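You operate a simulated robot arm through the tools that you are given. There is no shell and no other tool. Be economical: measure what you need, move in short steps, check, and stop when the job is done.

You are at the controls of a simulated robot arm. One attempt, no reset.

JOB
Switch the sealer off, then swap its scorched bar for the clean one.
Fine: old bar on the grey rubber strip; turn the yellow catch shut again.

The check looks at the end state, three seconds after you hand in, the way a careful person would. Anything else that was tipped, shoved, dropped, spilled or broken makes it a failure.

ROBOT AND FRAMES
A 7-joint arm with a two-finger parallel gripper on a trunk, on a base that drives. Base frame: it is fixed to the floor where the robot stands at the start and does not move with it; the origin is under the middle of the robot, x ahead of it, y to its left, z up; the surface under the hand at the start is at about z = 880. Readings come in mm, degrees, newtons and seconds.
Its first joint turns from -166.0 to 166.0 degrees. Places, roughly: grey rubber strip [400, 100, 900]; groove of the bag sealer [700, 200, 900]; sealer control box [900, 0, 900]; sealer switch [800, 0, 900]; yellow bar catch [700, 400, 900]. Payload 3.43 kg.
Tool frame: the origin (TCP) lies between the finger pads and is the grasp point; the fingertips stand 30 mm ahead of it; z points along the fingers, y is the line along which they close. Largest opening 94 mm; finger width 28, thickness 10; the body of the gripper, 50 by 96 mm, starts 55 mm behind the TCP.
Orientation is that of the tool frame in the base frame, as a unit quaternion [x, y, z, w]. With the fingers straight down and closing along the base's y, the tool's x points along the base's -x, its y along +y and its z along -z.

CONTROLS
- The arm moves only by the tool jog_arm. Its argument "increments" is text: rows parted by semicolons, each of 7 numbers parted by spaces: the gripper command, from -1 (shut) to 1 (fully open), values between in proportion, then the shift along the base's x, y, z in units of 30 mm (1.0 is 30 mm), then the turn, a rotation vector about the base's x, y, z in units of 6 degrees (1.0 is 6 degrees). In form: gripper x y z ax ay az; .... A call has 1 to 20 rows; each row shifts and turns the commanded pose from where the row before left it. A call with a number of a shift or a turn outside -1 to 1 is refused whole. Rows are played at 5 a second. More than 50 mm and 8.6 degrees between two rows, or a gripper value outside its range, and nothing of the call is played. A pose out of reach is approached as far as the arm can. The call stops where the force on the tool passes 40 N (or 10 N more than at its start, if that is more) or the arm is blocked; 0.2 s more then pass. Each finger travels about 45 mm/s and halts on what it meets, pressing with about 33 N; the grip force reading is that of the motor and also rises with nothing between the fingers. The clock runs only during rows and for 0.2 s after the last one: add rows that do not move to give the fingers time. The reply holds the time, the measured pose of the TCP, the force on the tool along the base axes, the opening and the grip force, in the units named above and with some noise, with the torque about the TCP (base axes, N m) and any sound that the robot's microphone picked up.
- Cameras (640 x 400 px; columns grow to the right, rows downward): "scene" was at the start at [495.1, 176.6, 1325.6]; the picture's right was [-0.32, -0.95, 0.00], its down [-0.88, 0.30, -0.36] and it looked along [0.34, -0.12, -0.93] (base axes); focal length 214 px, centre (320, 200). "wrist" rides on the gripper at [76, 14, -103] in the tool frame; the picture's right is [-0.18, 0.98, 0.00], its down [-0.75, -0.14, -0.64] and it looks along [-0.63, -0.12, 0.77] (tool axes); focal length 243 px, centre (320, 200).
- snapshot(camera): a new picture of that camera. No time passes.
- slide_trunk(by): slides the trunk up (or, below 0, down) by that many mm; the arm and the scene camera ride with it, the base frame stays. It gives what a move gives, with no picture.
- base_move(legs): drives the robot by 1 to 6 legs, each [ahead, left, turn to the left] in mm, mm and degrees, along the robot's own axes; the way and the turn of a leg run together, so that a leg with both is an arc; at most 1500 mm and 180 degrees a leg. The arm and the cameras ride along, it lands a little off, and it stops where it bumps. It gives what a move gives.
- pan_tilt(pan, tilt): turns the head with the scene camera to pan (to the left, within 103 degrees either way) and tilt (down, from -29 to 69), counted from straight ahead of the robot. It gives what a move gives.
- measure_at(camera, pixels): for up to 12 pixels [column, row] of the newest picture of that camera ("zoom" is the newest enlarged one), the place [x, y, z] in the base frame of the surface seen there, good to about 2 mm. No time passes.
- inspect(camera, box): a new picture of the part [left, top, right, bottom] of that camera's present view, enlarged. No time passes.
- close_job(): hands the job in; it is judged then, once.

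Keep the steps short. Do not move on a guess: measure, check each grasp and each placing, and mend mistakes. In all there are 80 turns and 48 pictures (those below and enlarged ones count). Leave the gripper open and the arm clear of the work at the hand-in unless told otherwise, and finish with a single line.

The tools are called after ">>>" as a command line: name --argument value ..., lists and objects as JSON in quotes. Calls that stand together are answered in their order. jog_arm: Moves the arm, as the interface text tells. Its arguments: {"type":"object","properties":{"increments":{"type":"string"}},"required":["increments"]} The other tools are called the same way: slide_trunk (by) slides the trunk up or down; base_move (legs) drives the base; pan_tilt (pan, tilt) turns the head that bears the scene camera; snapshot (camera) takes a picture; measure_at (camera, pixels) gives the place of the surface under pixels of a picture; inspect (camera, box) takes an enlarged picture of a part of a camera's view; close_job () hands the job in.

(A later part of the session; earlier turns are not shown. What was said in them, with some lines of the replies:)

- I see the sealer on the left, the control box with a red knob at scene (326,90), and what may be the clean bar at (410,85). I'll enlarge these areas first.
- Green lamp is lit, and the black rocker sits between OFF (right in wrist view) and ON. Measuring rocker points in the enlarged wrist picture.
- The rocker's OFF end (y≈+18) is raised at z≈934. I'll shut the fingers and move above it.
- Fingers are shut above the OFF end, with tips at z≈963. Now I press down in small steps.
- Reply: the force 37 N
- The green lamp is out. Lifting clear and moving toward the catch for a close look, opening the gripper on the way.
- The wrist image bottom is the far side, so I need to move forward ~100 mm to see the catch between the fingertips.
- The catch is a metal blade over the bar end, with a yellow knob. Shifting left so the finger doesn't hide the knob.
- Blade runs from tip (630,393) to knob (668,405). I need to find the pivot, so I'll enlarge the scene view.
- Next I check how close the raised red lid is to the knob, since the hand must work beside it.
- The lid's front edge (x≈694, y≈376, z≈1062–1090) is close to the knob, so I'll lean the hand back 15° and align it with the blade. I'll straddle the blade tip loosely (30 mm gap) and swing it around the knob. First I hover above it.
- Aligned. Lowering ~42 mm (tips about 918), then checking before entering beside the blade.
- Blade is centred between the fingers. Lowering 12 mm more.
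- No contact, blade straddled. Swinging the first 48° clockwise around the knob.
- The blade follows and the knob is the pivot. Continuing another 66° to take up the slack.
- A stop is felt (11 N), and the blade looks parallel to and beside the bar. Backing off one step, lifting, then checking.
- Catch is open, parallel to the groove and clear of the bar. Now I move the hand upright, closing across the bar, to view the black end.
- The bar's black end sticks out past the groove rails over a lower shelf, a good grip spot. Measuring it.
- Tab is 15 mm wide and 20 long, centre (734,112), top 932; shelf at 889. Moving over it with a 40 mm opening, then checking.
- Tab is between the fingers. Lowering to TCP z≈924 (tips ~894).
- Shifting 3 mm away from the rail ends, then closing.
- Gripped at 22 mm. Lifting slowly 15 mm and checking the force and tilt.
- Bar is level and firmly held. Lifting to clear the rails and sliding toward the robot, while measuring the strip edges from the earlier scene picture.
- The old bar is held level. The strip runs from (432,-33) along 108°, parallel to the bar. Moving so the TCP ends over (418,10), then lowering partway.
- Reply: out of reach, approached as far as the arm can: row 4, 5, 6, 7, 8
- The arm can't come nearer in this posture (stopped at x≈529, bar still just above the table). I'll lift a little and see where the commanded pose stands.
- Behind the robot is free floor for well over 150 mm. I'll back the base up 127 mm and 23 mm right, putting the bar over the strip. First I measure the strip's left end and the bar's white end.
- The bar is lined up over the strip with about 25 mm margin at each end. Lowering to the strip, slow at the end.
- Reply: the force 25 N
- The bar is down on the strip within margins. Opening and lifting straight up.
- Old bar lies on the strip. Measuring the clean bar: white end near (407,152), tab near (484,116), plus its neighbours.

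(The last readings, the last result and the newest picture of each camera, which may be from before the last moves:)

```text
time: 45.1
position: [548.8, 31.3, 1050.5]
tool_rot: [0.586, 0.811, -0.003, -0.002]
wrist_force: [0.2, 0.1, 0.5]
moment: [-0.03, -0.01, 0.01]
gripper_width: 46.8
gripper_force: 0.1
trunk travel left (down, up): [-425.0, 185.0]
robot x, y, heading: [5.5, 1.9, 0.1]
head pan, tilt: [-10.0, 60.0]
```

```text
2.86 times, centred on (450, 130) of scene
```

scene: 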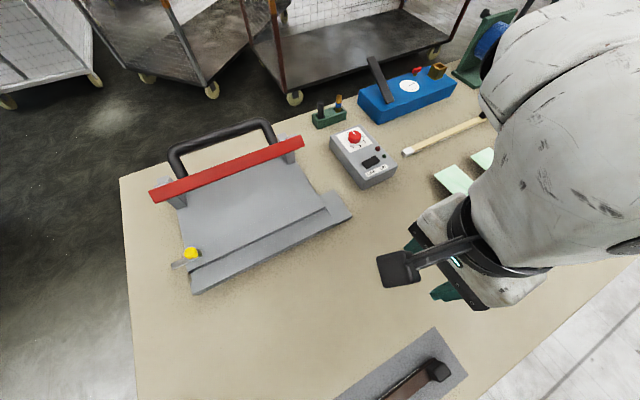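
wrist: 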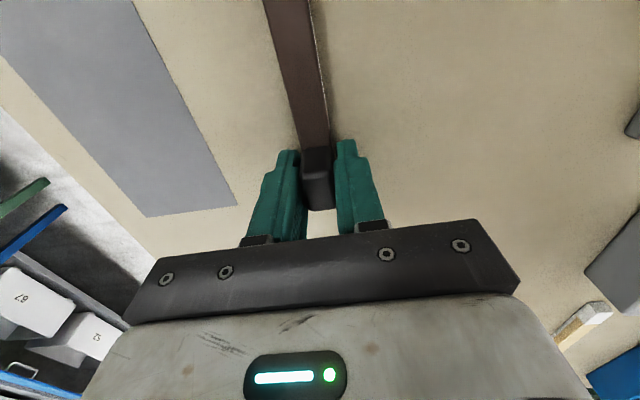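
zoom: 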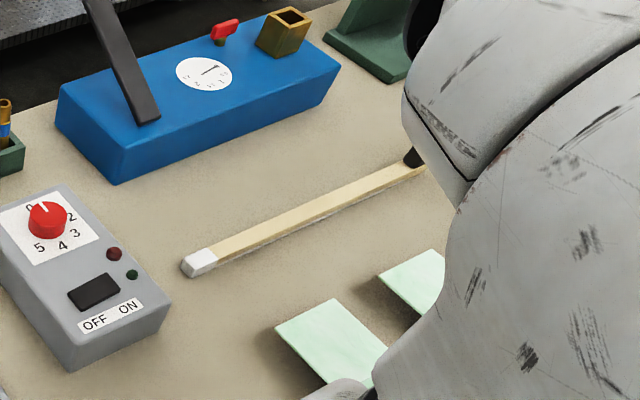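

The clean bar lies parallel to the groove (white end (862,-118), tab ≈(957,-400)). The tab is beyond reach from here, so I'll need to drive right. Checking the floor and table there first.

>>> pan_tilt --pan -75 --tilt 45

>>> snapshot --camera "scene"

```text
time: 46.5
position: [549.1, 30.6, 1051.9]
tool_rot: [0.585, 0.811, -0.003, -0.002]
wrist_force: [0.2, 0.1, -0.1]
moment: [0.02, -0.02, 0.01]
gripper_width: 47.0
gripper_force: 0.0
trunk travel left (down, up): [-425.0, 185.0]
robot x, y, heading: [5.4, 1.6, -0.2]
head pan, tilt: [-75.0, 45.0]
```

```text
15 pictures are left
```

scene: 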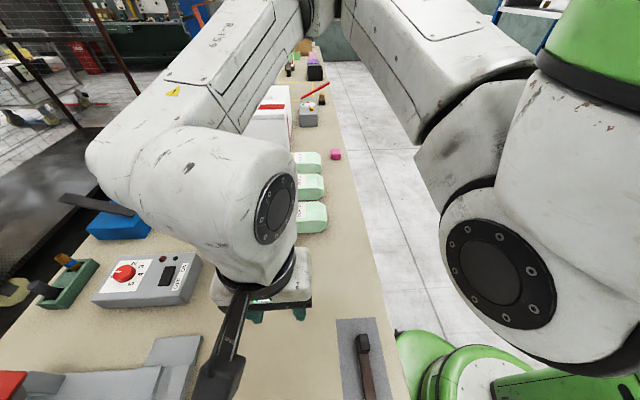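

>>> measure_at --camera "scene" --pixels '[[402, 385], [380, 270], [355, 200], [340, 130], [425, 370], [410, 340], [460, 345], [310, 205], [265, 120], [307, 115]]'

```text
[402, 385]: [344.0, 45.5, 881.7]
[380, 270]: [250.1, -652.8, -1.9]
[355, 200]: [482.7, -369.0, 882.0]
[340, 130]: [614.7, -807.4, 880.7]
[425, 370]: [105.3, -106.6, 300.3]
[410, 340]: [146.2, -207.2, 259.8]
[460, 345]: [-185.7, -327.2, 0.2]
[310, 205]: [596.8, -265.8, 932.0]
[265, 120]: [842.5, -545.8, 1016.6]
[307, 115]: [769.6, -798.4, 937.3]
```

The table edge runs at 18° (from (344,45) to (615,-807)), so a move of +165/-500 mm runs parallel to it and brings the tab well into reach. Raising the arm first, as there is a box 1016 high at (842,-545).

>>> jog_arm --increments "-0.1 0 0 1 0 0 0; -0.1 0 0 1 0 0 0; -0.1 0 0 1 0 0 0; -0.1 0 0 0.7 0 0 0; -0.1 0 0 0 0 0 0"

>>> base_move --legs '[[165, -500, 0]]'

>>> pan_tilt --pan 15 --tilt 55

>>> snapshot --camera "scene"

```text
time: 47.7
position: [548.7, 29.5, 1163.1]
tool_rot: [0.586, 0.81, -0.003, -0.002]
wrist_force: [0.5, 0.3, -0.1]
moment: [0.03, 0.04, 0.0]
gripper_width: 42.3
gripper_force: 0.0
trunk travel left (down, up): [-425.0, 185.0]
robot x, y, heading: [7.1, 4.2, -0.1]
head pan, tilt: [-75.0, 45.0]
```

```text
time: 50.7
position: [715.9, -464.8, 1161.4]
tool_rot: [0.585, 0.811, -0.003, -0.003]
wrist_force: [-0.6, 0.1, -0.7]
moment: [-0.03, 0.01, 0.01]
gripper_width: 42.3
gripper_force: 0.0
trunk travel left (down, up): [-425.0, 185.0]
robot x, y, heading: [169.9, -496.9, -0.3]
head pan, tilt: [-75.0, 45.0]
```

```text
time: 52.4
position: [715.9, -465.8, 1161.2]
tool_rot: [0.585, 0.811, -0.003, -0.002]
wrist_force: [-0.9, 0.4, 0.3]
moment: [-0.01, 0.0, -0.01]
gripper_width: 42.4
gripper_force: 0.0
trunk travel left (down, up): [-425.0, 185.0]
robot x, y, heading: [168.6, -496.6, -0.3]
head pan, tilt: [15.0, 55.0]
```

```text
14 pictures are left
```

scene: 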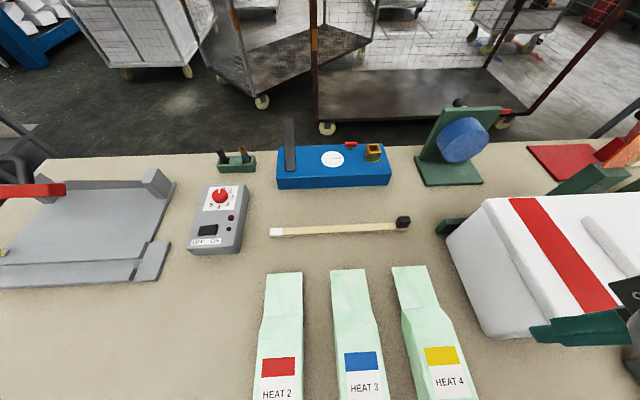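

>>> measure_at --camera "scene" --pixels '[[403, 219], [403, 227], [398, 222], [390, 227], [340, 231], [276, 233], [300, 232], [447, 245], [430, 185], [450, 228], [490, 205], [380, 185]]'

>>> inspect --camera "scene" --box '[340, 180, 460, 260]'

```text
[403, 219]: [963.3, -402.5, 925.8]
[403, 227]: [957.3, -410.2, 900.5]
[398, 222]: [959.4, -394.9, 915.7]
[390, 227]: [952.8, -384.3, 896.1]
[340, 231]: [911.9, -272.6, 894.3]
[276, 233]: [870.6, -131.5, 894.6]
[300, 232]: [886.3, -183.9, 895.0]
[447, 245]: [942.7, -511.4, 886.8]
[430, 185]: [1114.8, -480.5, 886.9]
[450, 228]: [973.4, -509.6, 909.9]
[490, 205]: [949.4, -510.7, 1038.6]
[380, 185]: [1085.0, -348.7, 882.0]
```

```text
5.00 times, centred on (400, 220) of scene
```

zoom: 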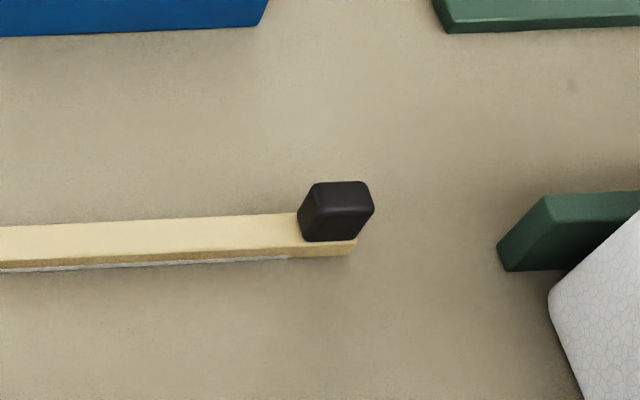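

Clean bar's tab centre ≈(961,-402), top ≈925. Moving sideways, forward, then down above it, keeping clear of the white box at y<-510.

>>> jog_arm --increments "-0.15 0.3 0.9 0 0 0 0; -0.15 0.9 0.9 0 0 0 0; -0.15 0.9 0.33 0 0 0 0; -0.15 0.9 0 0 0 0 0; -0.15 0.9 0 0 0 0 0; -0.15 0.9 0 0 0 0 0; -0.15 0.9 0 0 0 0 0; -0.15 0.9 0 -0.5 0 0 0; -0.15 0.9 0 -0.9 0 0 0; -0.15 0.65 0 -0.9 0 0 0; -0.15 0 0 -0.9 0 0 0; -0.15 0 0 -0.9 0 0 0; -0.15 0 0 -0.9 0 0 0; -0.15 0 0 0 0 0 0"

>>> inspect --camera "wrist" --box '[200, 40, 440, 240]'

```text
time: 55.4
position: [959.7, -400.5, 1011.7]
tool_rot: [0.585, 0.811, -0.003, -0.002]
wrist_force: [0.7, 0.3, -1.5]
moment: [0.0, -0.01, -0.01]
gripper_width: 40.1
gripper_force: 0.1
trunk travel left (down, up): [-425.0, 185.0]
robot x, y, heading: [172.6, -496.6, -0.0]
head pan, tilt: [15.0, 55.0]
```

```text
2.00 times, centred on (320, 140) of wrist
```

zoom: 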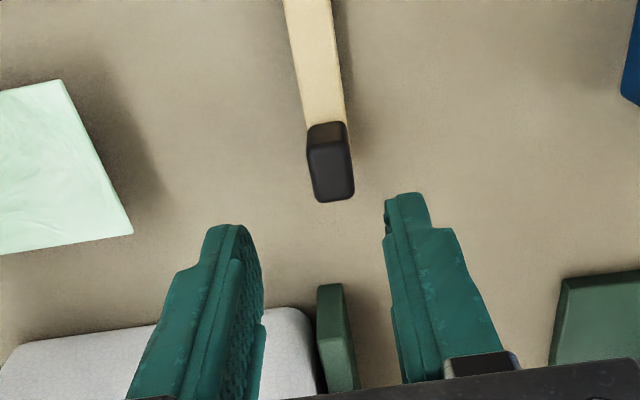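

>>> measure_at --camera "zoom" --pixels '[[330, 165], [333, 195], [310, 170], [350, 165], [326, 128], [320, 90], [310, 30], [303, 5], [329, 148]]'

```text
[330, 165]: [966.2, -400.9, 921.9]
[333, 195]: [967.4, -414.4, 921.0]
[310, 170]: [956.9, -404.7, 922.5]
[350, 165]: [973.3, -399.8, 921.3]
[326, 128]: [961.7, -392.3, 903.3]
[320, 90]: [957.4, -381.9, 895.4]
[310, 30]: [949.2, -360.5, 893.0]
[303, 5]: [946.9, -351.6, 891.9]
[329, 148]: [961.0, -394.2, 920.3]
```

Tab centre (965,-404), top 922. Lowering to TCP (966.5,-407.4,915), matching the old bar's grip.

>>> jog_arm --increments "-0.15 0.23 -0.23 -0.6 0 0 0; -0.15 0 0 -0.8 0 0 0; -0.15 0 0 -0.8 0 0 0; -0.15 0 0 -0.6 0 0 0; -0.15 0 0 -0.4 0 0 0; -0.15 0 0 0 0 0 0"

>>> inspect --camera "wrist" --box '[220, 60, 420, 240]'

```text
time: 56.8
position: [966.6, -407.6, 915.8]
tool_rot: [0.585, 0.811, -0.004, -0.002]
wrist_force: [-0.5, -0.1, -0.6]
moment: [-0.02, -0.01, 0.0]
gripper_width: 39.7
gripper_force: 0.1
trunk travel left (down, up): [-425.0, 185.0]
robot x, y, heading: [173.8, -501.2, 0.1]
head pan, tilt: [15.0, 55.0]
```

```text
2.22 times, centred on (320, 150) of wrist
```

zoom: 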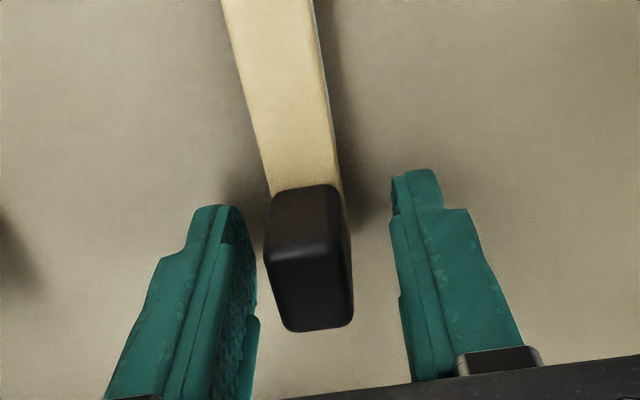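

Tab is ~2–3 mm toward the left finger; centring and closing.

>>> jog_arm --increments "-0.15 -0.08 -0.03 0 0 0 0; -0.6 0 0 0 0 0 0; -1 0 0 0 0 0 0; -1 0 0 0 0 0 0; -1 0 0 0 0 0 0; -1 0 0 0 0 0 0; -1 0 0 0.1 0 0 0; -1 0 0 0.2 0 0 0; -1 0 0 0.5 0 0 0; -1 0 0 1 0 0 0; -1 0 0 1 0 0 0; -1 0 0 0 0 0 0"

>>> snapshot --camera "wrist"

```text
time: 59.4
position: [965.3, -411.1, 1000.4]
tool_rot: [0.585, 0.811, -0.004, -0.002]
wrist_force: [-1.2, -0.3, -1.0]
moment: [-0.12, -0.06, 0.01]
gripper_width: 21.8
gripper_force: 32.9
trunk travel left (down, up): [-425.0, 185.0]
robot x, y, heading: [171.4, -496.1, 0.0]
head pan, tilt: [15.0, 55.0]
```

```text
10 pictures are left
```

wrist: 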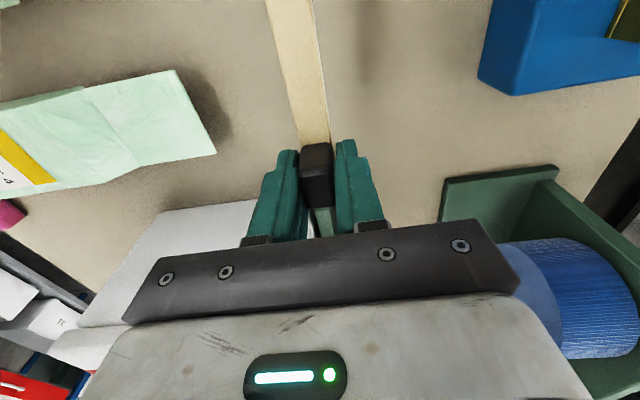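

Clean bar held at 21.8 mm. Measuring its pose relative to the hand.

>>> measure_at --camera "wrist" --pixels '[[283, 10], [292, 40], [301, 80], [310, 120], [316, 160], [316, 150], [270, 20], [316, 20]]'

```text
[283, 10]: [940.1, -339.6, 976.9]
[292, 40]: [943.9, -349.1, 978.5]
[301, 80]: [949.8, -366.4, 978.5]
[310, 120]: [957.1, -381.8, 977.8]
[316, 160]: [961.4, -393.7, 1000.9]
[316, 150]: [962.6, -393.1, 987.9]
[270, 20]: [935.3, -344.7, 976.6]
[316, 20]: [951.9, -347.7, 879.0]
```

The clean bar sits in the hand just as the old one did. Raising, pulling toward the robot, then driving back along the table edge.

>>> jog_arm --increments "-1 0 0 0.8 0 0 0; -1 0 0 0.7 0 0 0; -1 -0.7 0 0 0 0 0; -1 -0.8 0 0 0 0 0; -1 -0.8 0 0 0 0 0; -1 -0.8 0 0 0 0 0; -1 -0.6 0 0 0 0 0; -1 0 0 0 0 0 0"

>>> base_move --legs '[[-168, 497, 0]]'

>>> snapshot --camera "scene"

```text
time: 61.2
position: [852.1, -410.6, 1045.8]
tool_rot: [0.585, 0.811, -0.003, -0.002]
wrist_force: [0.2, 0.3, 1.2]
moment: [-0.01, -0.02, -0.01]
gripper_width: 0.1
gripper_force: 32.9
trunk travel left (down, up): [-425.0, 185.0]
robot x, y, heading: [171.7, -494.0, 0.1]
head pan, tilt: [15.0, 55.0]
```

```text
time: 64.2
position: [687.3, 88.0, 1047.2]
tool_rot: [0.585, 0.811, -0.003, -0.002]
wrist_force: [0.3, -0.2, 0.0]
moment: [0.01, -0.03, -0.01]
gripper_width: 0.0
gripper_force: 33.0
trunk travel left (down, up): [-425.0, 185.0]
robot x, y, heading: [4.0, 1.5, -0.4]
head pan, tilt: [15.0, 55.0]
```

```text
9 pictures are left
```

scene: 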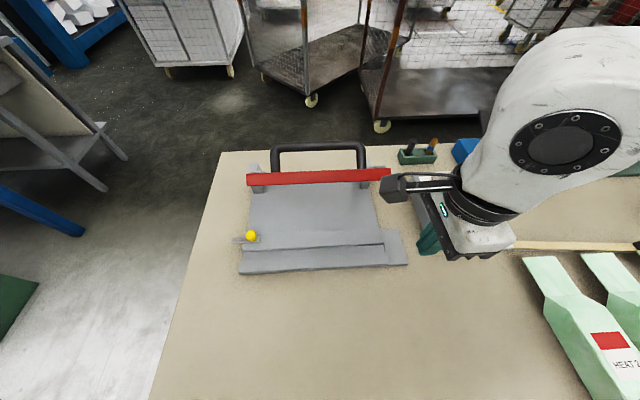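

The gripper reads 0 mm: the clean bar slipped out. I see it at (510–640,245). Looking there in detail.

>>> pan_tilt --pan -30 --tilt 50

>>> snapshot --camera "scene"

```text
time: 65.3
position: [686.9, 88.7, 1046.5]
tool_rot: [0.586, 0.81, -0.003, -0.003]
wrist_force: [0.3, 0.4, 0.8]
moment: [-0.03, -0.02, 0.02]
gripper_width: 0.0
gripper_force: 33.0
trunk travel left (down, up): [-425.0, 185.0]
robot x, y, heading: [4.2, 4.0, 0.1]
head pan, tilt: [-30.0, 50.0]
```

```text
8 pictures are left
```

scene: 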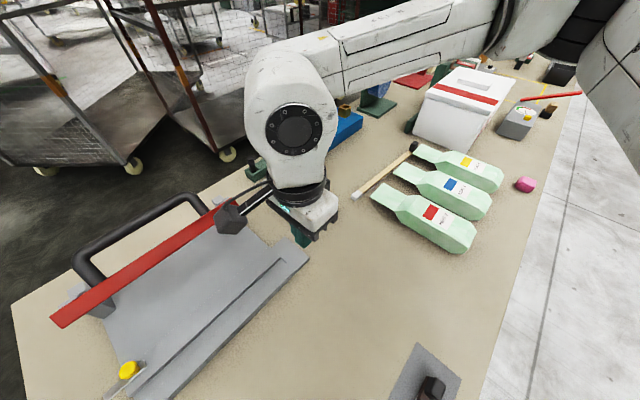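

The clean bar lies flat, tab up, not touching the bottles. Measuring it and the bottle necks.

>>> measure_at --camera "scene" --pixels '[[355, 196], [372, 184], [390, 170], [405, 157], [411, 149], [413, 147], [418, 152], [380, 192], [397, 170], [430, 213], [405, 130]]'

>>> inspect --camera "scene" --box '[340, 120, 460, 220]'

```text
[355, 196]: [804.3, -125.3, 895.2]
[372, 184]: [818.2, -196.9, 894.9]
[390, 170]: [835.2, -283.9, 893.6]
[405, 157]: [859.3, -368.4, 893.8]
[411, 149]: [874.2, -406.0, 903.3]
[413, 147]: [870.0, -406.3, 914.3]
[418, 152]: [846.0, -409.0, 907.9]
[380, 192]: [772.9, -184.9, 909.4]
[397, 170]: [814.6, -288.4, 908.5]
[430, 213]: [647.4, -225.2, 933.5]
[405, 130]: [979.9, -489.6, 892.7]
```

```text
4.00 times, centred on (400, 170) of scene
```

zoom: 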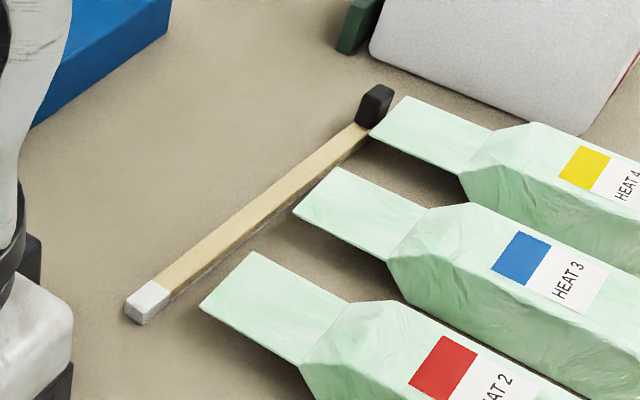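

Bar tab (873,-408) is close to the HEAT 4 bag's flap. Measuring the gap.

>>> measure_at --camera "zoom" --pixels '[[407, 100], [374, 132], [390, 118], [380, 92], [362, 95], [392, 90], [368, 115], [355, 130], [340, 142], [338, 172], [296, 205], [258, 256]]'

>>> measure_at --camera "zoom" --pixels '[[150, 298], [160, 280], [250, 215], [325, 160], [265, 210], [375, 105], [378, 122], [200, 300], [345, 145], [320, 150]]'

```text
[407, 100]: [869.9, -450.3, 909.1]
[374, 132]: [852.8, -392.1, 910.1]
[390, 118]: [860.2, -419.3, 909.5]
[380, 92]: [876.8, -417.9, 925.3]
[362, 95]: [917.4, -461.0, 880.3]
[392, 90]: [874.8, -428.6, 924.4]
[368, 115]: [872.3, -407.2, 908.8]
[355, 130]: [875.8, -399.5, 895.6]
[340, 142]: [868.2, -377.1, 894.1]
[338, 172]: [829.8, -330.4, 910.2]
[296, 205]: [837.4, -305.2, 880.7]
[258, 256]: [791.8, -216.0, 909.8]
```

```text
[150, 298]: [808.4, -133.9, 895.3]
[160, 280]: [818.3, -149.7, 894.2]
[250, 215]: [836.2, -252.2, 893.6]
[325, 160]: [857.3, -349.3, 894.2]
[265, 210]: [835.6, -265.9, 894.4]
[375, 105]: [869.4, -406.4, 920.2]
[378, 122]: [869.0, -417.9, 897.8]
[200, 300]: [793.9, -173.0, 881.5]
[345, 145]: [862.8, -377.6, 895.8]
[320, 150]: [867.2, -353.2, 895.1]
```

The gap beside the tab (~6 mm) is too small for a finger. At y≈-361 there is a 62 mm gap between bags 3 and 4, so I'll grip the bar's body there, move it away from the bags, and regrip the tab. Driving back first.

>>> jog_arm --increments "-0.15 0 0 0.5 0 0 0; -0.15 0 0 0.5 0 0 0; -0.15 0 0 0 0 0 0; -0.15 0 0 0 0 0 0"

>>> base_move --legs '[[168, -497, 0]]'

```text
time: 66.3
position: [685.4, 89.1, 1077.5]
tool_rot: [0.585, 0.811, -0.003, -0.002]
wrist_force: [-0.3, -0.5, 0.6]
moment: [0.0, 0.04, -0.03]
gripper_width: 39.6
gripper_force: 0.1
trunk travel left (down, up): [-425.0, 185.0]
robot x, y, heading: [3.5, 5.8, -0.2]
head pan, tilt: [-30.0, 50.0]
```

```text
time: 69.4
position: [849.9, -409.9, 1078.1]
tool_rot: [0.587, 0.81, -0.003, -0.002]
wrist_force: [0.5, 0.0, -0.5]
moment: [0.02, -0.01, -0.02]
gripper_width: 40.2
gripper_force: 0.1
trunk travel left (down, up): [-425.0, 185.0]
robot x, y, heading: [169.1, -496.5, -0.5]
head pan, tilt: [-30.0, 50.0]
```

Moving above (865,-361) with a small turn to match the bar.

>>> jog_arm --increments "-0.15 0.25 0.8 0 0 0 -0.4; -0.15 0.25 0.83 -0.5 0 0 -0.35; -0.15 0 0 -0.9 0 0 0; -0.15 0 0 -0.9 0 0 0; -0.15 0 0 -0.9 0 0 0; -0.15 0 0 0 0 0 0"

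>>> inspect --camera "wrist" --box '[180, 0, 460, 240]'

```text
time: 70.8
position: [865.5, -361.5, 978.9]
tool_rot: [0.617, 0.787, -0.004, -0.002]
wrist_force: [0.0, 0.1, 0.1]
moment: [0.04, -0.02, 0.0]
gripper_width: 39.7
gripper_force: 0.1
trunk travel left (down, up): [-425.0, 185.0]
robot x, y, heading: [166.8, -496.3, -0.4]
head pan, tilt: [-30.0, 50.0]
```

```text
1.67 times, centred on (320, 120) of wrist
```

zoom: 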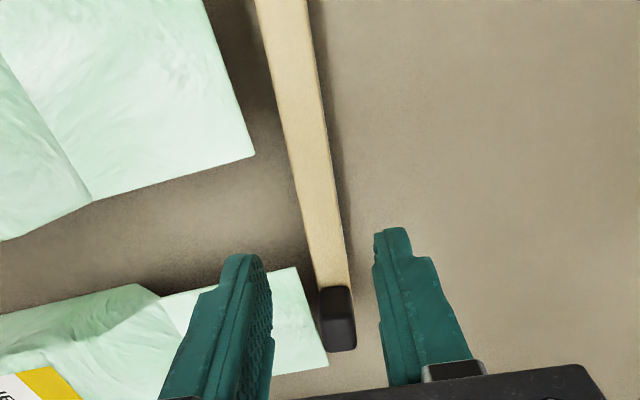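

>>> measure_at --camera "zoom" --pixels '[[250, 155], [297, 270], [325, 360], [312, 180], [325, 240], [332, 280], [298, 160], [333, 160], [335, 300], [338, 340], [285, 60]]'

```text
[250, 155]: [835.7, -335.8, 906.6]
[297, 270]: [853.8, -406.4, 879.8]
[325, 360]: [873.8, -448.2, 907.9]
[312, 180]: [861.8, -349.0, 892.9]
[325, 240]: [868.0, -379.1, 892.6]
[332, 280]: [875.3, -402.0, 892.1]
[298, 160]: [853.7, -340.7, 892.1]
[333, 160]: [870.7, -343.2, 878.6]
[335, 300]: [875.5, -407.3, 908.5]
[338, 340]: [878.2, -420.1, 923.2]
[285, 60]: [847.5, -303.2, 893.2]
```

Bar centre at y=-363 is x≈865; bags are ≥13 mm from the finger path. Lowering and gripping gently.

>>> jog_arm --increments "-0.15 0 -0.07 -0.6 0 0 0; -0.15 0 0 -0.6 0 0 0; -0.15 0 0 -0.6 0 0 0; -0.15 0 0 -0.35 0 0 0; -0.15 0 0 0 0 0 0; -0.5 0 0 0 0 0 0; -1 0 0 0 0 0 0; -1 0 0 0 0 0 0; -1 0 0 0 0 0 0"

```text
time: 72.8
position: [865.2, -363.0, 914.9]
tool_rot: [0.618, 0.786, -0.002, -0.003]
wrist_force: [-0.2, -0.1, -0.3]
moment: [-0.08, -0.01, 0.04]
gripper_width: 17.1
gripper_force: 33.0
trunk travel left (down, up): [-425.0, 185.0]
robot x, y, heading: [167.1, -498.6, -0.0]
head pan, tilt: [-30.0, 50.0]
```

Gripped at 17 mm. Lifting ~9 mm, moving 60 mm away from the bags while turning back parallel to the groove, and setting it down.

>>> jog_arm --increments "-1 0 0 0.15 0 0 0; -1 0 0 0.15 0 0 0; -1 0.25 0 0 0 0 0; -1 0.25 0 0 0 0 0; -1 0.25 0 0 0 0 0; -1 0.25 0 0 0 0 0.2; -1 0.25 0 0 0 0 0.2; -1 0.25 0 0 0 0 0.2; -1 0.25 0 0 0 0 0.15; -1 0.25 0 0 0 0 0; -1 0 0 -0.1 0 0 0; -1 0 0 -0.1 0 0 0; -1 0 0 -0.06 0 0 0; -1 0 0 0 0 0 0"

```text
time: 75.8
position: [926.1, -363.1, 917.6]
tool_rot: [0.586, 0.81, -0.002, -0.001]
wrist_force: [0.0, 0.4, -2.4]
moment: [-0.06, -0.05, -0.01]
gripper_width: 17.2
gripper_force: 32.5
trunk travel left (down, up): [-425.0, 185.0]
robot x, y, heading: [172.3, -493.0, -0.3]
head pan, tilt: [-30.0, 50.0]
```

Setting down the last 2–3 mm, releasing, lifting, and moving above the tab near (942,-410).

>>> jog_arm --increments "-1 0 0 -0.07 0 0 0; -1 0 0 -0.03 0 0 0; -0.6 0 0 0 0 0 0; -0.15 0 0 0 0 0 0; -0.15 0 0 0 0 0 0; -0.15 0 0 0.5 0 0 0; -0.15 0 0 0.9 0 0 0; -0.15 0.25 -0.75 0.9 0 0 0; -0.15 0.27 -0.8 0 0 0 0; -0.15 0 0 0 0 0 0"

>>> inspect --camera "wrist" --box '[200, 40, 440, 240]'

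```text
time: 78.0
position: [942.1, -407.2, 982.6]
tool_rot: [0.586, 0.81, -0.004, -0.002]
wrist_force: [0.4, -0.4, 0.9]
moment: [-0.01, 0.04, -0.03]
gripper_width: 40.0
gripper_force: 0.1
trunk travel left (down, up): [-425.0, 185.0]
robot x, y, heading: [169.6, -496.2, -0.0]
head pan, tilt: [-30.0, 50.0]
```

```text
2.00 times, centred on (320, 140) of wrist
```

zoom: 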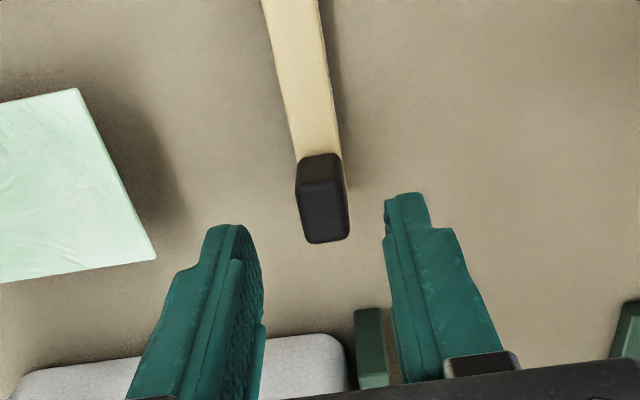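

>>> measure_at --camera "zoom" --pixels '[[323, 200], [327, 237], [300, 200], [346, 200], [320, 165], [313, 120], [298, 50], [322, 180], [290, 10]]'

```text
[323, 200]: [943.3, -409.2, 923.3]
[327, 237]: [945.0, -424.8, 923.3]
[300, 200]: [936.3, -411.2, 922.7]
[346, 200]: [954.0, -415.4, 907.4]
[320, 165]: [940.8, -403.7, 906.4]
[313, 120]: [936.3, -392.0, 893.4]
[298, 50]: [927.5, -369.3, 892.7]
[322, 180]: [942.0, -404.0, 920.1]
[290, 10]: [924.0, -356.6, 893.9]
```

Tab inner face at y≈-403.7, centre ≈(944.5,-413.6). Lowering to (946,-418,914) and gripping with extra settle time, then a slow lift test.

>>> jog_arm --increments "-0.15 0.13 -0.37 -0.5 0 0 0; -0.15 0 0 -0.6 0 0 0; -0.15 0 0 -0.6 0 0 0; -0.15 0 0 -0.59 0 0 0; -0.15 0 0 0 0 0 0; -0.5 0 0 0 0 0 0; -1 0 0 0 0 0 0; -1 0 0 0 0 0 0; -1 0 0 0 0 0 0; -1 0 0 0 0 0 0; -1 0 0 0.1 0 0 0; -1 0 0 0.15 0 0 0; -1 0 0 0.25 0 0 0; -1 0 0 0.3 0 0 0; -1 0 0 0.3 0 0 0; -1 0 0 0.3 0 0 0; -1 0 0 0 0 0 0; -1 0 0 0 0 0 0"

```text
time: 81.8
position: [944.1, -420.1, 957.0]
tool_rot: [0.587, 0.81, -0.004, -0.002]
wrist_force: [0.4, -0.7, -0.1]
moment: [-0.15, -0.04, -0.01]
gripper_width: 21.6
gripper_force: 33.1
trunk travel left (down, up): [-425.0, 185.0]
robot x, y, heading: [171.7, -495.3, -0.5]
head pan, tilt: [-30.0, 50.0]
```

Held at 21.6 mm. Raising another 36 mm slowly and pulling back at half the earlier speed, then rechecking.

>>> jog_arm --increments "-1 0 0 0.2 0 0 0; -1 0 0 0.3 0 0 0; -1 0 0 0.3 0 0 0; -1 0 0 0.3 0 0 0; -1 0 0 0.1 0 0 0; -1 -0.15 0 0 0 0 0; -1 -0.3 0 0 0 0 0; -1 -0.3 0 0 0 0 0; -1 -0.35 0 0 0 0 0; -1 -0.35 0 0 0 0 0; -1 -0.35 0 0 0 0 0; -1 -0.35 0 0 0 0 0; -1 -0.35 0 0 0 0 0; -1 -0.25 0 0 0 0 0; -1 -0.1 0 0 0 0 0; -1 0 0 0 0 0 0"

```text
time: 85.2
position: [859.4, -421.6, 992.5]
tool_rot: [0.586, 0.81, -0.003, -0.002]
wrist_force: [1.3, -0.3, -0.9]
moment: [-0.16, -0.05, -0.01]
gripper_width: 21.5
gripper_force: 32.9
trunk travel left (down, up): [-425.0, 185.0]
robot x, y, heading: [168.9, -498.6, -0.3]
head pan, tilt: [-30.0, 50.0]
```

Still held (21.5 mm). Driving back to the sealer side.

>>> base_move --legs '[[-168, 498, 0]]'

>>> pan_tilt --pan 15 --tilt 55

```text
time: 88.2
position: [689.1, 73.6, 993.8]
tool_rot: [0.586, 0.81, -0.003, -0.002]
wrist_force: [0.8, 0.5, -0.7]
moment: [-0.17, -0.06, 0.0]
gripper_width: 21.4
gripper_force: 33.2
trunk travel left (down, up): [-425.0, 185.0]
robot x, y, heading: [-2.1, -0.2, -0.4]
head pan, tilt: [-30.0, 50.0]
```

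```text
time: 89.4
position: [690.1, 72.6, 992.4]
tool_rot: [0.587, 0.81, -0.003, -0.002]
wrist_force: [-0.4, 0.0, -0.9]
moment: [-0.12, -0.07, 0.01]
gripper_width: 21.6
gripper_force: 33.0
trunk travel left (down, up): [-425.0, 185.0]
robot x, y, heading: [0.5, 0.3, -0.1]
head pan, tilt: [15.0, 55.0]
```

Held after the drive. Moving slowly above the groove start pose (735.4,107.4), down to z≈955.

>>> jog_arm --increments "-1 0.2 0.15 0 0 0 0; -1 0.3 0.23 0 0 0 0; -1 0.35 0.27 0 0 0 0; -1 0.35 0.27 0 0 0 0; -1 0.21 0.16 0 0 0 0; -1 0.1 0.08 0 0 0 0; -1 0 0 -0.2 0 0 0; -1 0 0 -0.35 0 0 0; -1 0 0 -0.35 0 0 0; -1 0 0 -0.3 0 0 0; -1 0 0 0 0 0 0; -1 0 0 0 0 0 0"

>>> snapshot --camera "wrist"

>>> snapshot --camera "scene"

```text
time: 92.0
position: [732.7, 107.7, 956.5]
tool_rot: [0.586, 0.81, -0.003, -0.002]
wrist_force: [0.4, 0.0, -1.6]
moment: [-0.13, -0.06, -0.01]
gripper_width: 21.5
gripper_force: 33.3
trunk travel left (down, up): [-425.0, 185.0]
robot x, y, heading: [-2.1, 2.4, -0.3]
head pan, tilt: [15.0, 55.0]
```

```text
4 pictures are left
```

wrist: 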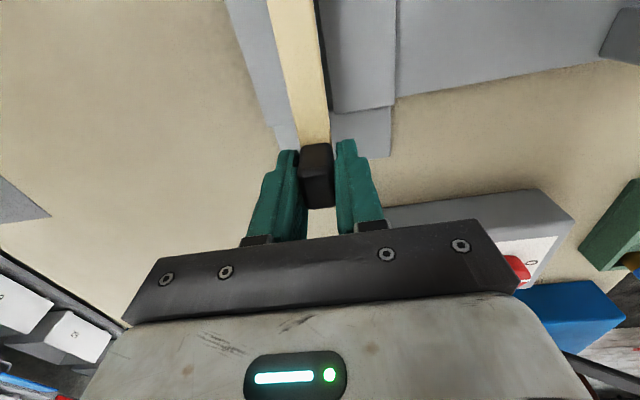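

```text
3 pictures are left
```

scene: 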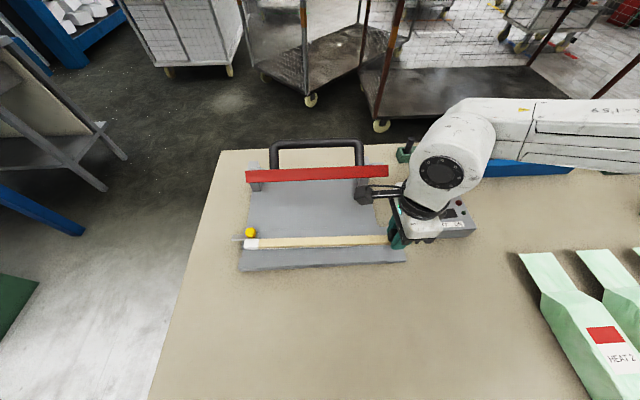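

Measuring the held bar's line against the known groove line (through (732,118) and (649,372)).

>>> measure_at --camera "wrist" --pixels '[[291, 10], [271, 10], [311, 10], [303, 60], [313, 110], [316, 155], [290, 50], [318, 50], [340, 90], [262, 90], [330, 60], [260, 60]]'

>>> measure_at --camera "scene" --pixels '[[251, 244], [246, 244], [255, 242], [290, 241], [330, 240], [370, 239], [290, 244], [330, 243], [290, 238], [330, 237], [250, 232], [244, 241]]'

```text
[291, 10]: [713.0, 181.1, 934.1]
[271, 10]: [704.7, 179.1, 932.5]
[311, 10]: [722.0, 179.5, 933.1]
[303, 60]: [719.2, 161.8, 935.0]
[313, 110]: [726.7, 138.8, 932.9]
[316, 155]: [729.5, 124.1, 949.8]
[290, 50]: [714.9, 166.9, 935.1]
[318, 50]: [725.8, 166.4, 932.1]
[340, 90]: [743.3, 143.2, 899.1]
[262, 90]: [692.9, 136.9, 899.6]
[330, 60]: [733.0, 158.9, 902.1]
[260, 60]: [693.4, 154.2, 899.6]
```

```text
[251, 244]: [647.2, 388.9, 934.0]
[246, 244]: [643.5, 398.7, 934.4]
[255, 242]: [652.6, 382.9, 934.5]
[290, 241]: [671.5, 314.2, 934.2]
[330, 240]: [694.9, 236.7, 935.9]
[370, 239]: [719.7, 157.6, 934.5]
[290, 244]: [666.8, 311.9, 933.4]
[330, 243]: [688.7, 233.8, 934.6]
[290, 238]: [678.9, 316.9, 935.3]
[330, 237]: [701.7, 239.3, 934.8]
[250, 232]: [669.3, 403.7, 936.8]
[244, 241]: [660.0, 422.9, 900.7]
```

Held bar is ~1.3 mm off centre near the tab and ~3 mm at the far end; correcting with a +0.42° turn and a small shift, then lowering until just above the groove and into it by small steps.

>>> jog_arm --increments "-1 -0.022 -0.061 0 0 0 0.07; -1 0 0 -0.25 0 0 0; -1 0 0 -0.25 0 0 0; -1 0 0 -0.12 0 0 0; -1 0 0 0 0 0 0; -1 0 0 -0.07 0 0 0; -1 0 0 -0.07 0 0 0; -1 0 0 0 0 0 0"

```text
time: 93.8
position: [733.5, 105.9, 933.1]
tool_rot: [0.584, 0.812, -0.002, -0.001]
wrist_force: [0.3, -2.0, 5.0]
moment: [1.01, 0.28, -0.02]
gripper_width: 21.6
gripper_force: 32.9
trunk travel left (down, up): [-425.0, 185.0]
robot x, y, heading: [-1.1, 0.3, 0.0]
head pan, tilt: [15.0, 55.0]
```

Light contact (5 N) at the far end (moment 1 N·m). Looking at the white end before pushing further.

>>> inspect --camera "scene" --box '[225, 215, 345, 285]'

```text
5.33 times, centred on (285, 250) of scene
```

zoom: 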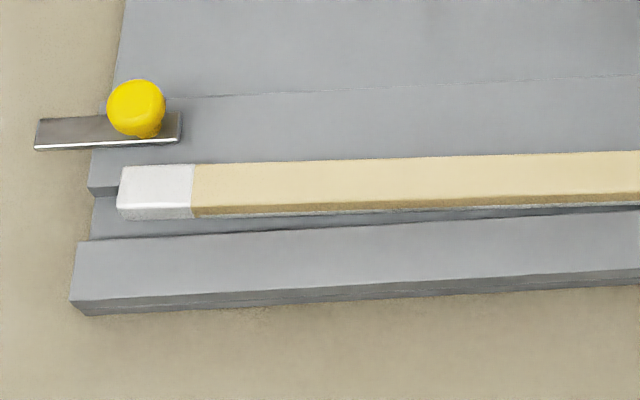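

The white end sits on the rear deck edge, too far back. Measuring the groove edges and bar edges.

>>> measure_at --camera "zoom" --pixels '[[91, 186], [110, 184], [90, 242], [300, 233], [600, 214], [150, 170], [150, 205], [300, 162], [300, 204], [550, 158], [550, 201], [480, 214]]'

>>> measure_at --camera "zoom" --pixels '[[150, 190], [300, 185], [450, 180], [600, 175], [110, 215], [110, 200], [92, 242], [200, 238], [400, 227], [620, 215], [110, 190], [130, 232]]'

```text
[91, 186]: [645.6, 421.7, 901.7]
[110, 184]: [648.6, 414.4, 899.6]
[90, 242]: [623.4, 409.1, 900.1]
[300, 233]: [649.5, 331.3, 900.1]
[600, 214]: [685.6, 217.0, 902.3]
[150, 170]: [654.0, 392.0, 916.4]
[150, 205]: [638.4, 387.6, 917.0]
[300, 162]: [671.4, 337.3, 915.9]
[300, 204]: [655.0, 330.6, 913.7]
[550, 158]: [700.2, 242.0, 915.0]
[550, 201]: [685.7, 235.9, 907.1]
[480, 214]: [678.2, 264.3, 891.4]
```

```text
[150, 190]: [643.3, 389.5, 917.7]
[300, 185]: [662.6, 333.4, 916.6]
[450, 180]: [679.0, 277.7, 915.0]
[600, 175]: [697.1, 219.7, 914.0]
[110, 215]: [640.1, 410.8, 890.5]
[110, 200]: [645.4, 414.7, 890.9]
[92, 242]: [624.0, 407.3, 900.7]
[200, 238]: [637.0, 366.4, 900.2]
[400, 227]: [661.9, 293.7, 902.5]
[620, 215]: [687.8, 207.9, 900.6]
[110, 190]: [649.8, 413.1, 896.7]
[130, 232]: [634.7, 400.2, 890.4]
```

Groove spans n≈719.5–744 (centre 732); the bar's far end is ~3 mm too far back. Lifting 8 mm, turning +0.6°, and lowering again.

>>> jog_arm --increments "-1 0 0 0.15 0 0 0; -1 0 0 0.15 0 0 0; -1 0 0 0 0 0 0.1; -1 0 0 0 0 0 0; -1 0 0 -0.15 0 0 0; -1 0 0 -0.1 0 0 0; -1 0 0 -0.05 0 0 0; -1 0 0 0 0 0 0"

```text
time: 95.6
position: [733.1, 107.1, 933.2]
tool_rot: [0.58, 0.815, -0.003, -0.002]
wrist_force: [0.3, -0.1, -1.0]
moment: [-0.15, -0.06, -0.01]
gripper_width: 21.5
gripper_force: 33.4
trunk travel left (down, up): [-425.0, 185.0]
robot x, y, heading: [1.5, 1.2, -0.7]
head pan, tilt: [15.0, 55.0]
```

No contact now at the same height, so the end is in the groove. Lowering further in small steps.

>>> jog_arm --increments "-1 0 0 -0.07 0 0 0; -1 0 0 -0.07 0 0 0; -1 0 0 0 0 0 0"

```text
time: 96.4
position: [734.0, 105.3, 929.4]
tool_rot: [0.579, 0.815, -0.003, -0.003]
wrist_force: [0.4, -0.3, -0.1]
moment: [-0.13, -0.03, -0.04]
gripper_width: 21.6
gripper_force: 33.3
trunk travel left (down, up): [-425.0, 185.0]
robot x, y, heading: [1.4, 1.8, -0.2]
head pan, tilt: [15.0, 55.0]
```

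>>> jog_arm --increments "-1 0 0 -0.05 0 0 0; -1 0 0 -0.05 0 0 0; -1 0 0 -0.03 0 0 0; -1 0 0 0 0 0 0"

```text
time: 97.4
position: [734.5, 105.9, 925.5]
tool_rot: [0.58, 0.815, -0.003, -0.002]
wrist_force: [-0.6, 0.6, -1.3]
moment: [-0.11, -0.04, 0.01]
gripper_width: 21.5
gripper_force: 32.9
trunk travel left (down, up): [-425.0, 185.0]
robot x, y, heading: [1.5, -0.5, -0.4]
head pan, tilt: [15.0, 55.0]
```

>>> jog_arm --increments "-1 0 0 -0.04 0 0 0; -1 0 0 -0.03 0 0 0; -1 0 0 0 0 0 0"

```text
time: 98.2
position: [734.1, 105.7, 925.2]
tool_rot: [0.579, 0.815, -0.003, -0.002]
wrist_force: [-0.5, -1.7, 17.4]
moment: [-0.38, -0.11, 0.01]
gripper_width: 21.8
gripper_force: 32.8
trunk travel left (down, up): [-425.0, 185.0]
robot x, y, heading: [-1.3, -0.7, -0.5]
head pan, tilt: [15.0, 55.0]
```

Seated: 17 N contact at the same height as the old bar. Releasing and lifting straight up. Also measuring the open blade in the last enlarged view.

>>> jog_arm --increments "-1 0 0 0.04 0 0 0; -0.7 0 0 0 0 0 0; -0.3 0 0 0 0 0 0; -0.15 0 0 0 0 0 0; -0.15 0 0 0 0 0 0; -0.15 0 0 0.3 0 0 0; -0.15 0 0 0.7 0 0 0; -0.15 0 0 0.9 0 0 0; -0.15 0 0 0.9 0 0 0; -0.15 0 0 0.9 0 0 0; -0.15 0 0 0 0 0 0"

>>> measure_at --camera "zoom" --pixels '[[40, 122], [40, 143], [70, 130], [100, 127], [175, 118], [178, 135], [136, 100], [150, 128], [165, 140], [60, 146]]'

>>> snapshot --camera "scene"

```text
time: 100.6
position: [732.1, 108.8, 1035.6]
tool_rot: [0.579, 0.816, -0.005, -0.003]
wrist_force: [0.8, 0.1, -0.5]
moment: [0.03, -0.02, 0.01]
gripper_width: 39.9
gripper_force: 0.1
trunk travel left (down, up): [-425.0, 185.0]
robot x, y, heading: [-1.2, 0.8, -0.5]
head pan, tilt: [15.0, 55.0]
```

```text
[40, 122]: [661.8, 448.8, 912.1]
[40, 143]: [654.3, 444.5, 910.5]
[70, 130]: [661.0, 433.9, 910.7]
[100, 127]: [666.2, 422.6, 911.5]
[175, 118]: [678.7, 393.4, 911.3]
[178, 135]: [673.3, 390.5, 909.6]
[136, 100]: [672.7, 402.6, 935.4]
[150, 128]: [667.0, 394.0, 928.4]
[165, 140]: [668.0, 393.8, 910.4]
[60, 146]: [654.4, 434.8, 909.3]
```

```text
1 pictures are left
```

scene: 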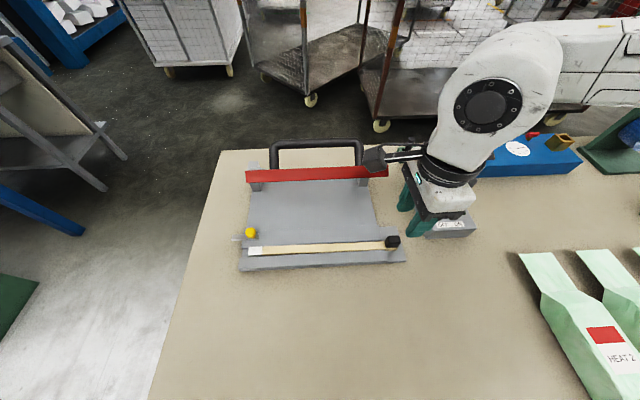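

Bar is in the groove. Checking heights along it and the white end's position (free measurement).

>>> measure_at --camera "scene" --pixels '[[250, 252], [256, 251], [265, 250], [300, 248], [340, 246], [380, 244], [392, 241], [247, 252], [249, 249], [244, 254], [255, 249], [255, 254]]'

```text
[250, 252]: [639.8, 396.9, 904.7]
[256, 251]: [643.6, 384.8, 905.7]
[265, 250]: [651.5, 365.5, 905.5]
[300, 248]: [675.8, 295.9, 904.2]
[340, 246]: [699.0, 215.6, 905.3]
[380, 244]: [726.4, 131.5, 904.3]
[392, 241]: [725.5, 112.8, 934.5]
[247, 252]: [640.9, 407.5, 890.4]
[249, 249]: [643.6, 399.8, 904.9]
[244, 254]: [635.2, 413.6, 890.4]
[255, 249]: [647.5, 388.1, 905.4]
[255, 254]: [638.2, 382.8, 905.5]
```

Bar seated level at z≈905 along its full length, like the old one. The blade now points along 108° with its pivot at ≈(671,404). Bringing the hand to it: around the lid, with the fingers straddling width 30 mm and leaning outward 15°.

>>> jog_arm --increments "-0.36 -0.8 0 0 0 0 0; -0.36 -0.8 0 0 0 0 0; -0.36 -0.8 0 0 0 0 0; -0.36 -0.67 0.9 0 0 0 0; -0.36 -0.67 0.9 0 0 0 0; -0.36 0 0.91 0 0 0 0; -0.36 0 0.91 0 0 0 0; -0.36 0 0.91 0 -0.59 -0.205 0; -0.36 0 0.91 0 -0.59 -0.205 0; -0.36 0 0.91 0 -0.59 -0.205 0; -0.36 0 0.91 0 -0.59 -0.205 0; -0.36 0 0.91 0 0 0 0; -0.36 0 0.91 0 0 0 0; -0.36 0 0.91 0 0 0 0; -0.36 0 0.91 0 0 0 0; -0.36 0.7 0 0 0 0 0; -0.36 0.66 0 -0.5 0 0 0; -0.36 0 0 0 0 0 0"

```text
time: 104.4
position: [662.7, 433.0, 1021.6]
tool_rot: [0.575, 0.808, -0.078, 0.104]
wrist_force: [-0.2, -0.5, -0.4]
moment: [-0.01, 0.01, -0.03]
gripper_width: 30.2
gripper_force: 0.0
trunk travel left (down, up): [-425.0, 185.0]
robot x, y, heading: [-0.6, 1.0, -0.3]
head pan, tilt: [15.0, 55.0]
```

Pose is right. Lowering around the blade, watching force.

>>> jog_arm --increments "-0.36 -0.04 0.08 -0.7 0 0 0; -0.36 0 0 -0.7 0 0 0; -0.36 0 0 -0.7 0 0 0; -0.36 0 0 0 0 0 0; -0.36 0 0 -0.25 0 0 0; -0.36 0 0 -0.25 0 0 0; -0.36 0 0 -0.2 0 0 0; -0.36 0 0 0 0 0 0"

```text
time: 106.2
position: [662.1, 436.1, 936.0]
tool_rot: [0.575, 0.808, -0.079, 0.104]
wrist_force: [0.1, 0.3, 0.1]
moment: [0.03, 0.01, 0.0]
gripper_width: 30.3
gripper_force: 0.0
trunk travel left (down, up): [-425.0, 185.0]
robot x, y, heading: [-0.9, 0.7, -0.3]
head pan, tilt: [15.0, 55.0]
```

Straddled with no contact. Raising 2 mm (to clear the bar top), narrowing to 20 mm, and swinging the first 54° back.

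>>> jog_arm --increments "-0.57 0 0 0.06 0 0 0; -0.57 0 0 0 0 0 0; -0.57 -0.109 -0.042 0 0 0 1; -0.57 -0.104 -0.053 0 0 0 1; -0.57 -0.098 -0.064 0 0 0 1; -0.57 -0.091 -0.074 0 0 0 1; -0.57 -0.083 -0.083 0 0 0 1; -0.57 -0.074 -0.091 0 0 0 1; -0.57 -0.064 -0.098 0 0 0 1; -0.57 -0.053 -0.104 0 0 0 1; -0.57 -0.042 -0.109 0 0 0 1; -0.57 0 0 0 0 0 0"

```text
time: 108.8
position: [638.1, 413.9, 938.8]
tool_rot: [0.145, 0.981, -0.022, 0.128]
wrist_force: [0.0, -0.5, 0.1]
moment: [0.01, 0.0, 0.04]
gripper_width: 20.2
gripper_force: 0.0
trunk travel left (down, up): [-425.0, 185.0]
robot x, y, heading: [0.6, -0.8, -0.2]
head pan, tilt: [15.0, 55.0]
```

No jam. Continuing another 30°, then checking.

>>> jog_arm --increments "-0.57 -0.03 -0.113 0 0 0 1; -0.57 -0.018 -0.116 0 0 0 1; -0.57 -0.006 -0.117 0 0 0 1; -0.57 0.006 -0.117 0 0 0 1; -0.57 0.018 -0.116 0 0 0 1; -0.57 0 0 0 0 0 0"

>>> measure_at --camera "scene" --pixels '[[250, 232]]'

```text
time: 110.2
position: [638.4, 396.8, 938.3]
tool_rot: [-0.114, 0.985, 0.011, 0.13]
wrist_force: [-0.8, -0.8, 0.1]
moment: [0.04, 0.0, 0.02]
gripper_width: 20.3
gripper_force: 0.1
trunk travel left (down, up): [-425.0, 185.0]
robot x, y, heading: [0.7, -0.1, -0.4]
head pan, tilt: [15.0, 55.0]
```

```text
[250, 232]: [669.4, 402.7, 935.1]
```

Now at 193°. Two more small steps to push the blade to its closed position (~197°) past the finger slack.

>>> jog_arm --increments "-0.57 0.03 -0.113 0 0 0 1; -0.57 0.022 -0.056 0 0 0 0.5; -0.57 0 0 0 0 0 0"

```text
time: 111.0
position: [640.5, 391.7, 937.9]
tool_rot: [-0.19, 0.973, 0.021, 0.129]
wrist_force: [-0.6, 0.7, 0.4]
moment: [0.01, 0.03, 0.02]
gripper_width: 20.8
gripper_force: 0.9
trunk travel left (down, up): [-425.0, 185.0]
robot x, y, heading: [-1.6, 0.0, -0.4]
head pan, tilt: [15.0, 55.0]
```

The finger starts to be pressed back (20.8 mm, 0.9), so the blade is at its stop. One more half step to make sure.

>>> jog_arm --increments "-0.57 0.022 -0.055 0 0 0 0.5; -0.57 0 0 0 0 0 0"

```text
time: 111.6
position: [641.5, 390.9, 939.2]
tool_rot: [-0.216, 0.968, 0.025, 0.128]
wrist_force: [0.4, 6.1, -1.1]
moment: [0.17, -0.01, -0.09]
gripper_width: 23.1
gripper_force: 2.9
trunk travel left (down, up): [-425.0, 185.0]
robot x, y, heading: [-3.4, 0.5, -0.3]
head pan, tilt: [15.0, 55.0]
```

Stop felt (6 N): closed. Backing off, opening slightly, lifting and withdrawing toward the robot.

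>>> jog_arm --increments "-0.45 -0.022 0.055 0 0 0 -0.5; -0.36 0 0 0 0 0 0; -0.36 0 0 0 0 0 0; -0.36 0 0 0.3 0 0 0; -0.36 0 0 0.7 0 0 0; -0.36 0 0 1 0 0 0; -0.36 -0.5 0 1 0 0 0; 0 -0.8 -0.3 1 0 0 0; 0.5 -0.8 -0.5 1 0 0 0; 1 -0.5 -0.8 0.8 0 0 0; 1 0 -0.8 0 0 0 0; 1 0 -0.8 0 0 0 0; 1 0 -0.8 0 0 0 0; 1 0 -0.8 0 0 0 0; 1 0 -0.8 0 0 0 0; 1 0 -0.8 0 0 0 0; 1 0 -0.8 0 0 0 0; 1 0 -0.8 0 0 0 0; 1 0 0 0 0 0 0; 1 0 0 0 0 0 0"

```text
time: 115.8
position: [569.0, 149.7, 1109.5]
tool_rot: [-0.185, 0.974, 0.017, 0.131]
wrist_force: [0.3, -0.6, 0.6]
moment: [-0.03, 0.01, 0.0]
gripper_width: 93.7
gripper_force: 0.1
trunk travel left (down, up): [-425.0, 185.0]
robot x, y, heading: [-0.4, -2.3, -0.6]
head pan, tilt: [15.0, 55.0]
```

Moving the arm farther right out of the view, then using the last picture on the sealer.

>>> jog_arm --increments "1 0.3 -0.9 0.2 0 0 0; 1 0.3 -0.9 0.2 0 0 0; 1 0.3 -0.9 0.2 0 0 0; 1 0.2 -0.9 0 0 0 0; 1 0 -0.9 0 0 0 0; 1 0 -0.9 0 0 0 0; 1 0 -0.9 0 0 0 0; 1 0 -0.9 0 0 0 0; 1 0 -0.9 0 0 0 0; 1 0 0 0 0 0 0"

>>> inspect --camera "scene" --box '[220, 140, 480, 290]'

```text
time: 118.0
position: [595.2, -92.7, 1129.9]
tool_rot: [-0.19, 0.973, 0.021, 0.129]
wrist_force: [0.2, 0.3, 0.0]
moment: [0.0, -0.02, -0.02]
gripper_width: 93.9
gripper_force: 0.1
trunk travel left (down, up): [-425.0, 185.0]
robot x, y, heading: [-2.3, -2.5, -0.3]
head pan, tilt: [15.0, 55.0]
```

```text
2.46 times, centred on (350, 215) of scene
5 turns are left
```

zoom: 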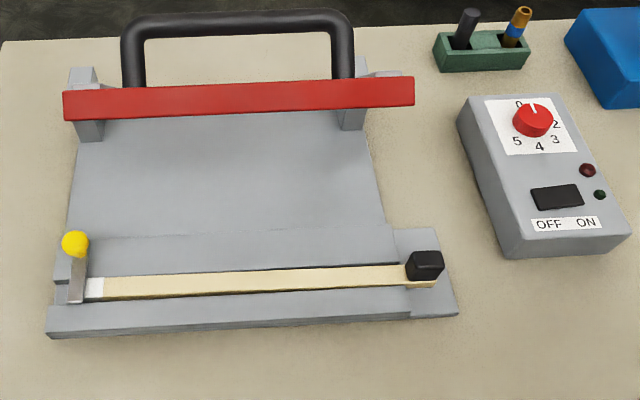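

The last picture shows the lamps dark, the clean bar in the groove, and the catch blade across its white end. The old bar was seen resting on the strip after release. The gripper is open and the arm is clear, so I'm handing in.

>>> close_job

```text
The job is handed in.
```

The sealer is off, the clean bar is in the groove with the yellow catch shut, and the scorched bar is on the grey strip; on the way the clean bar slipped from the gripper once, landed upright beside the bags, and I picked it up again.
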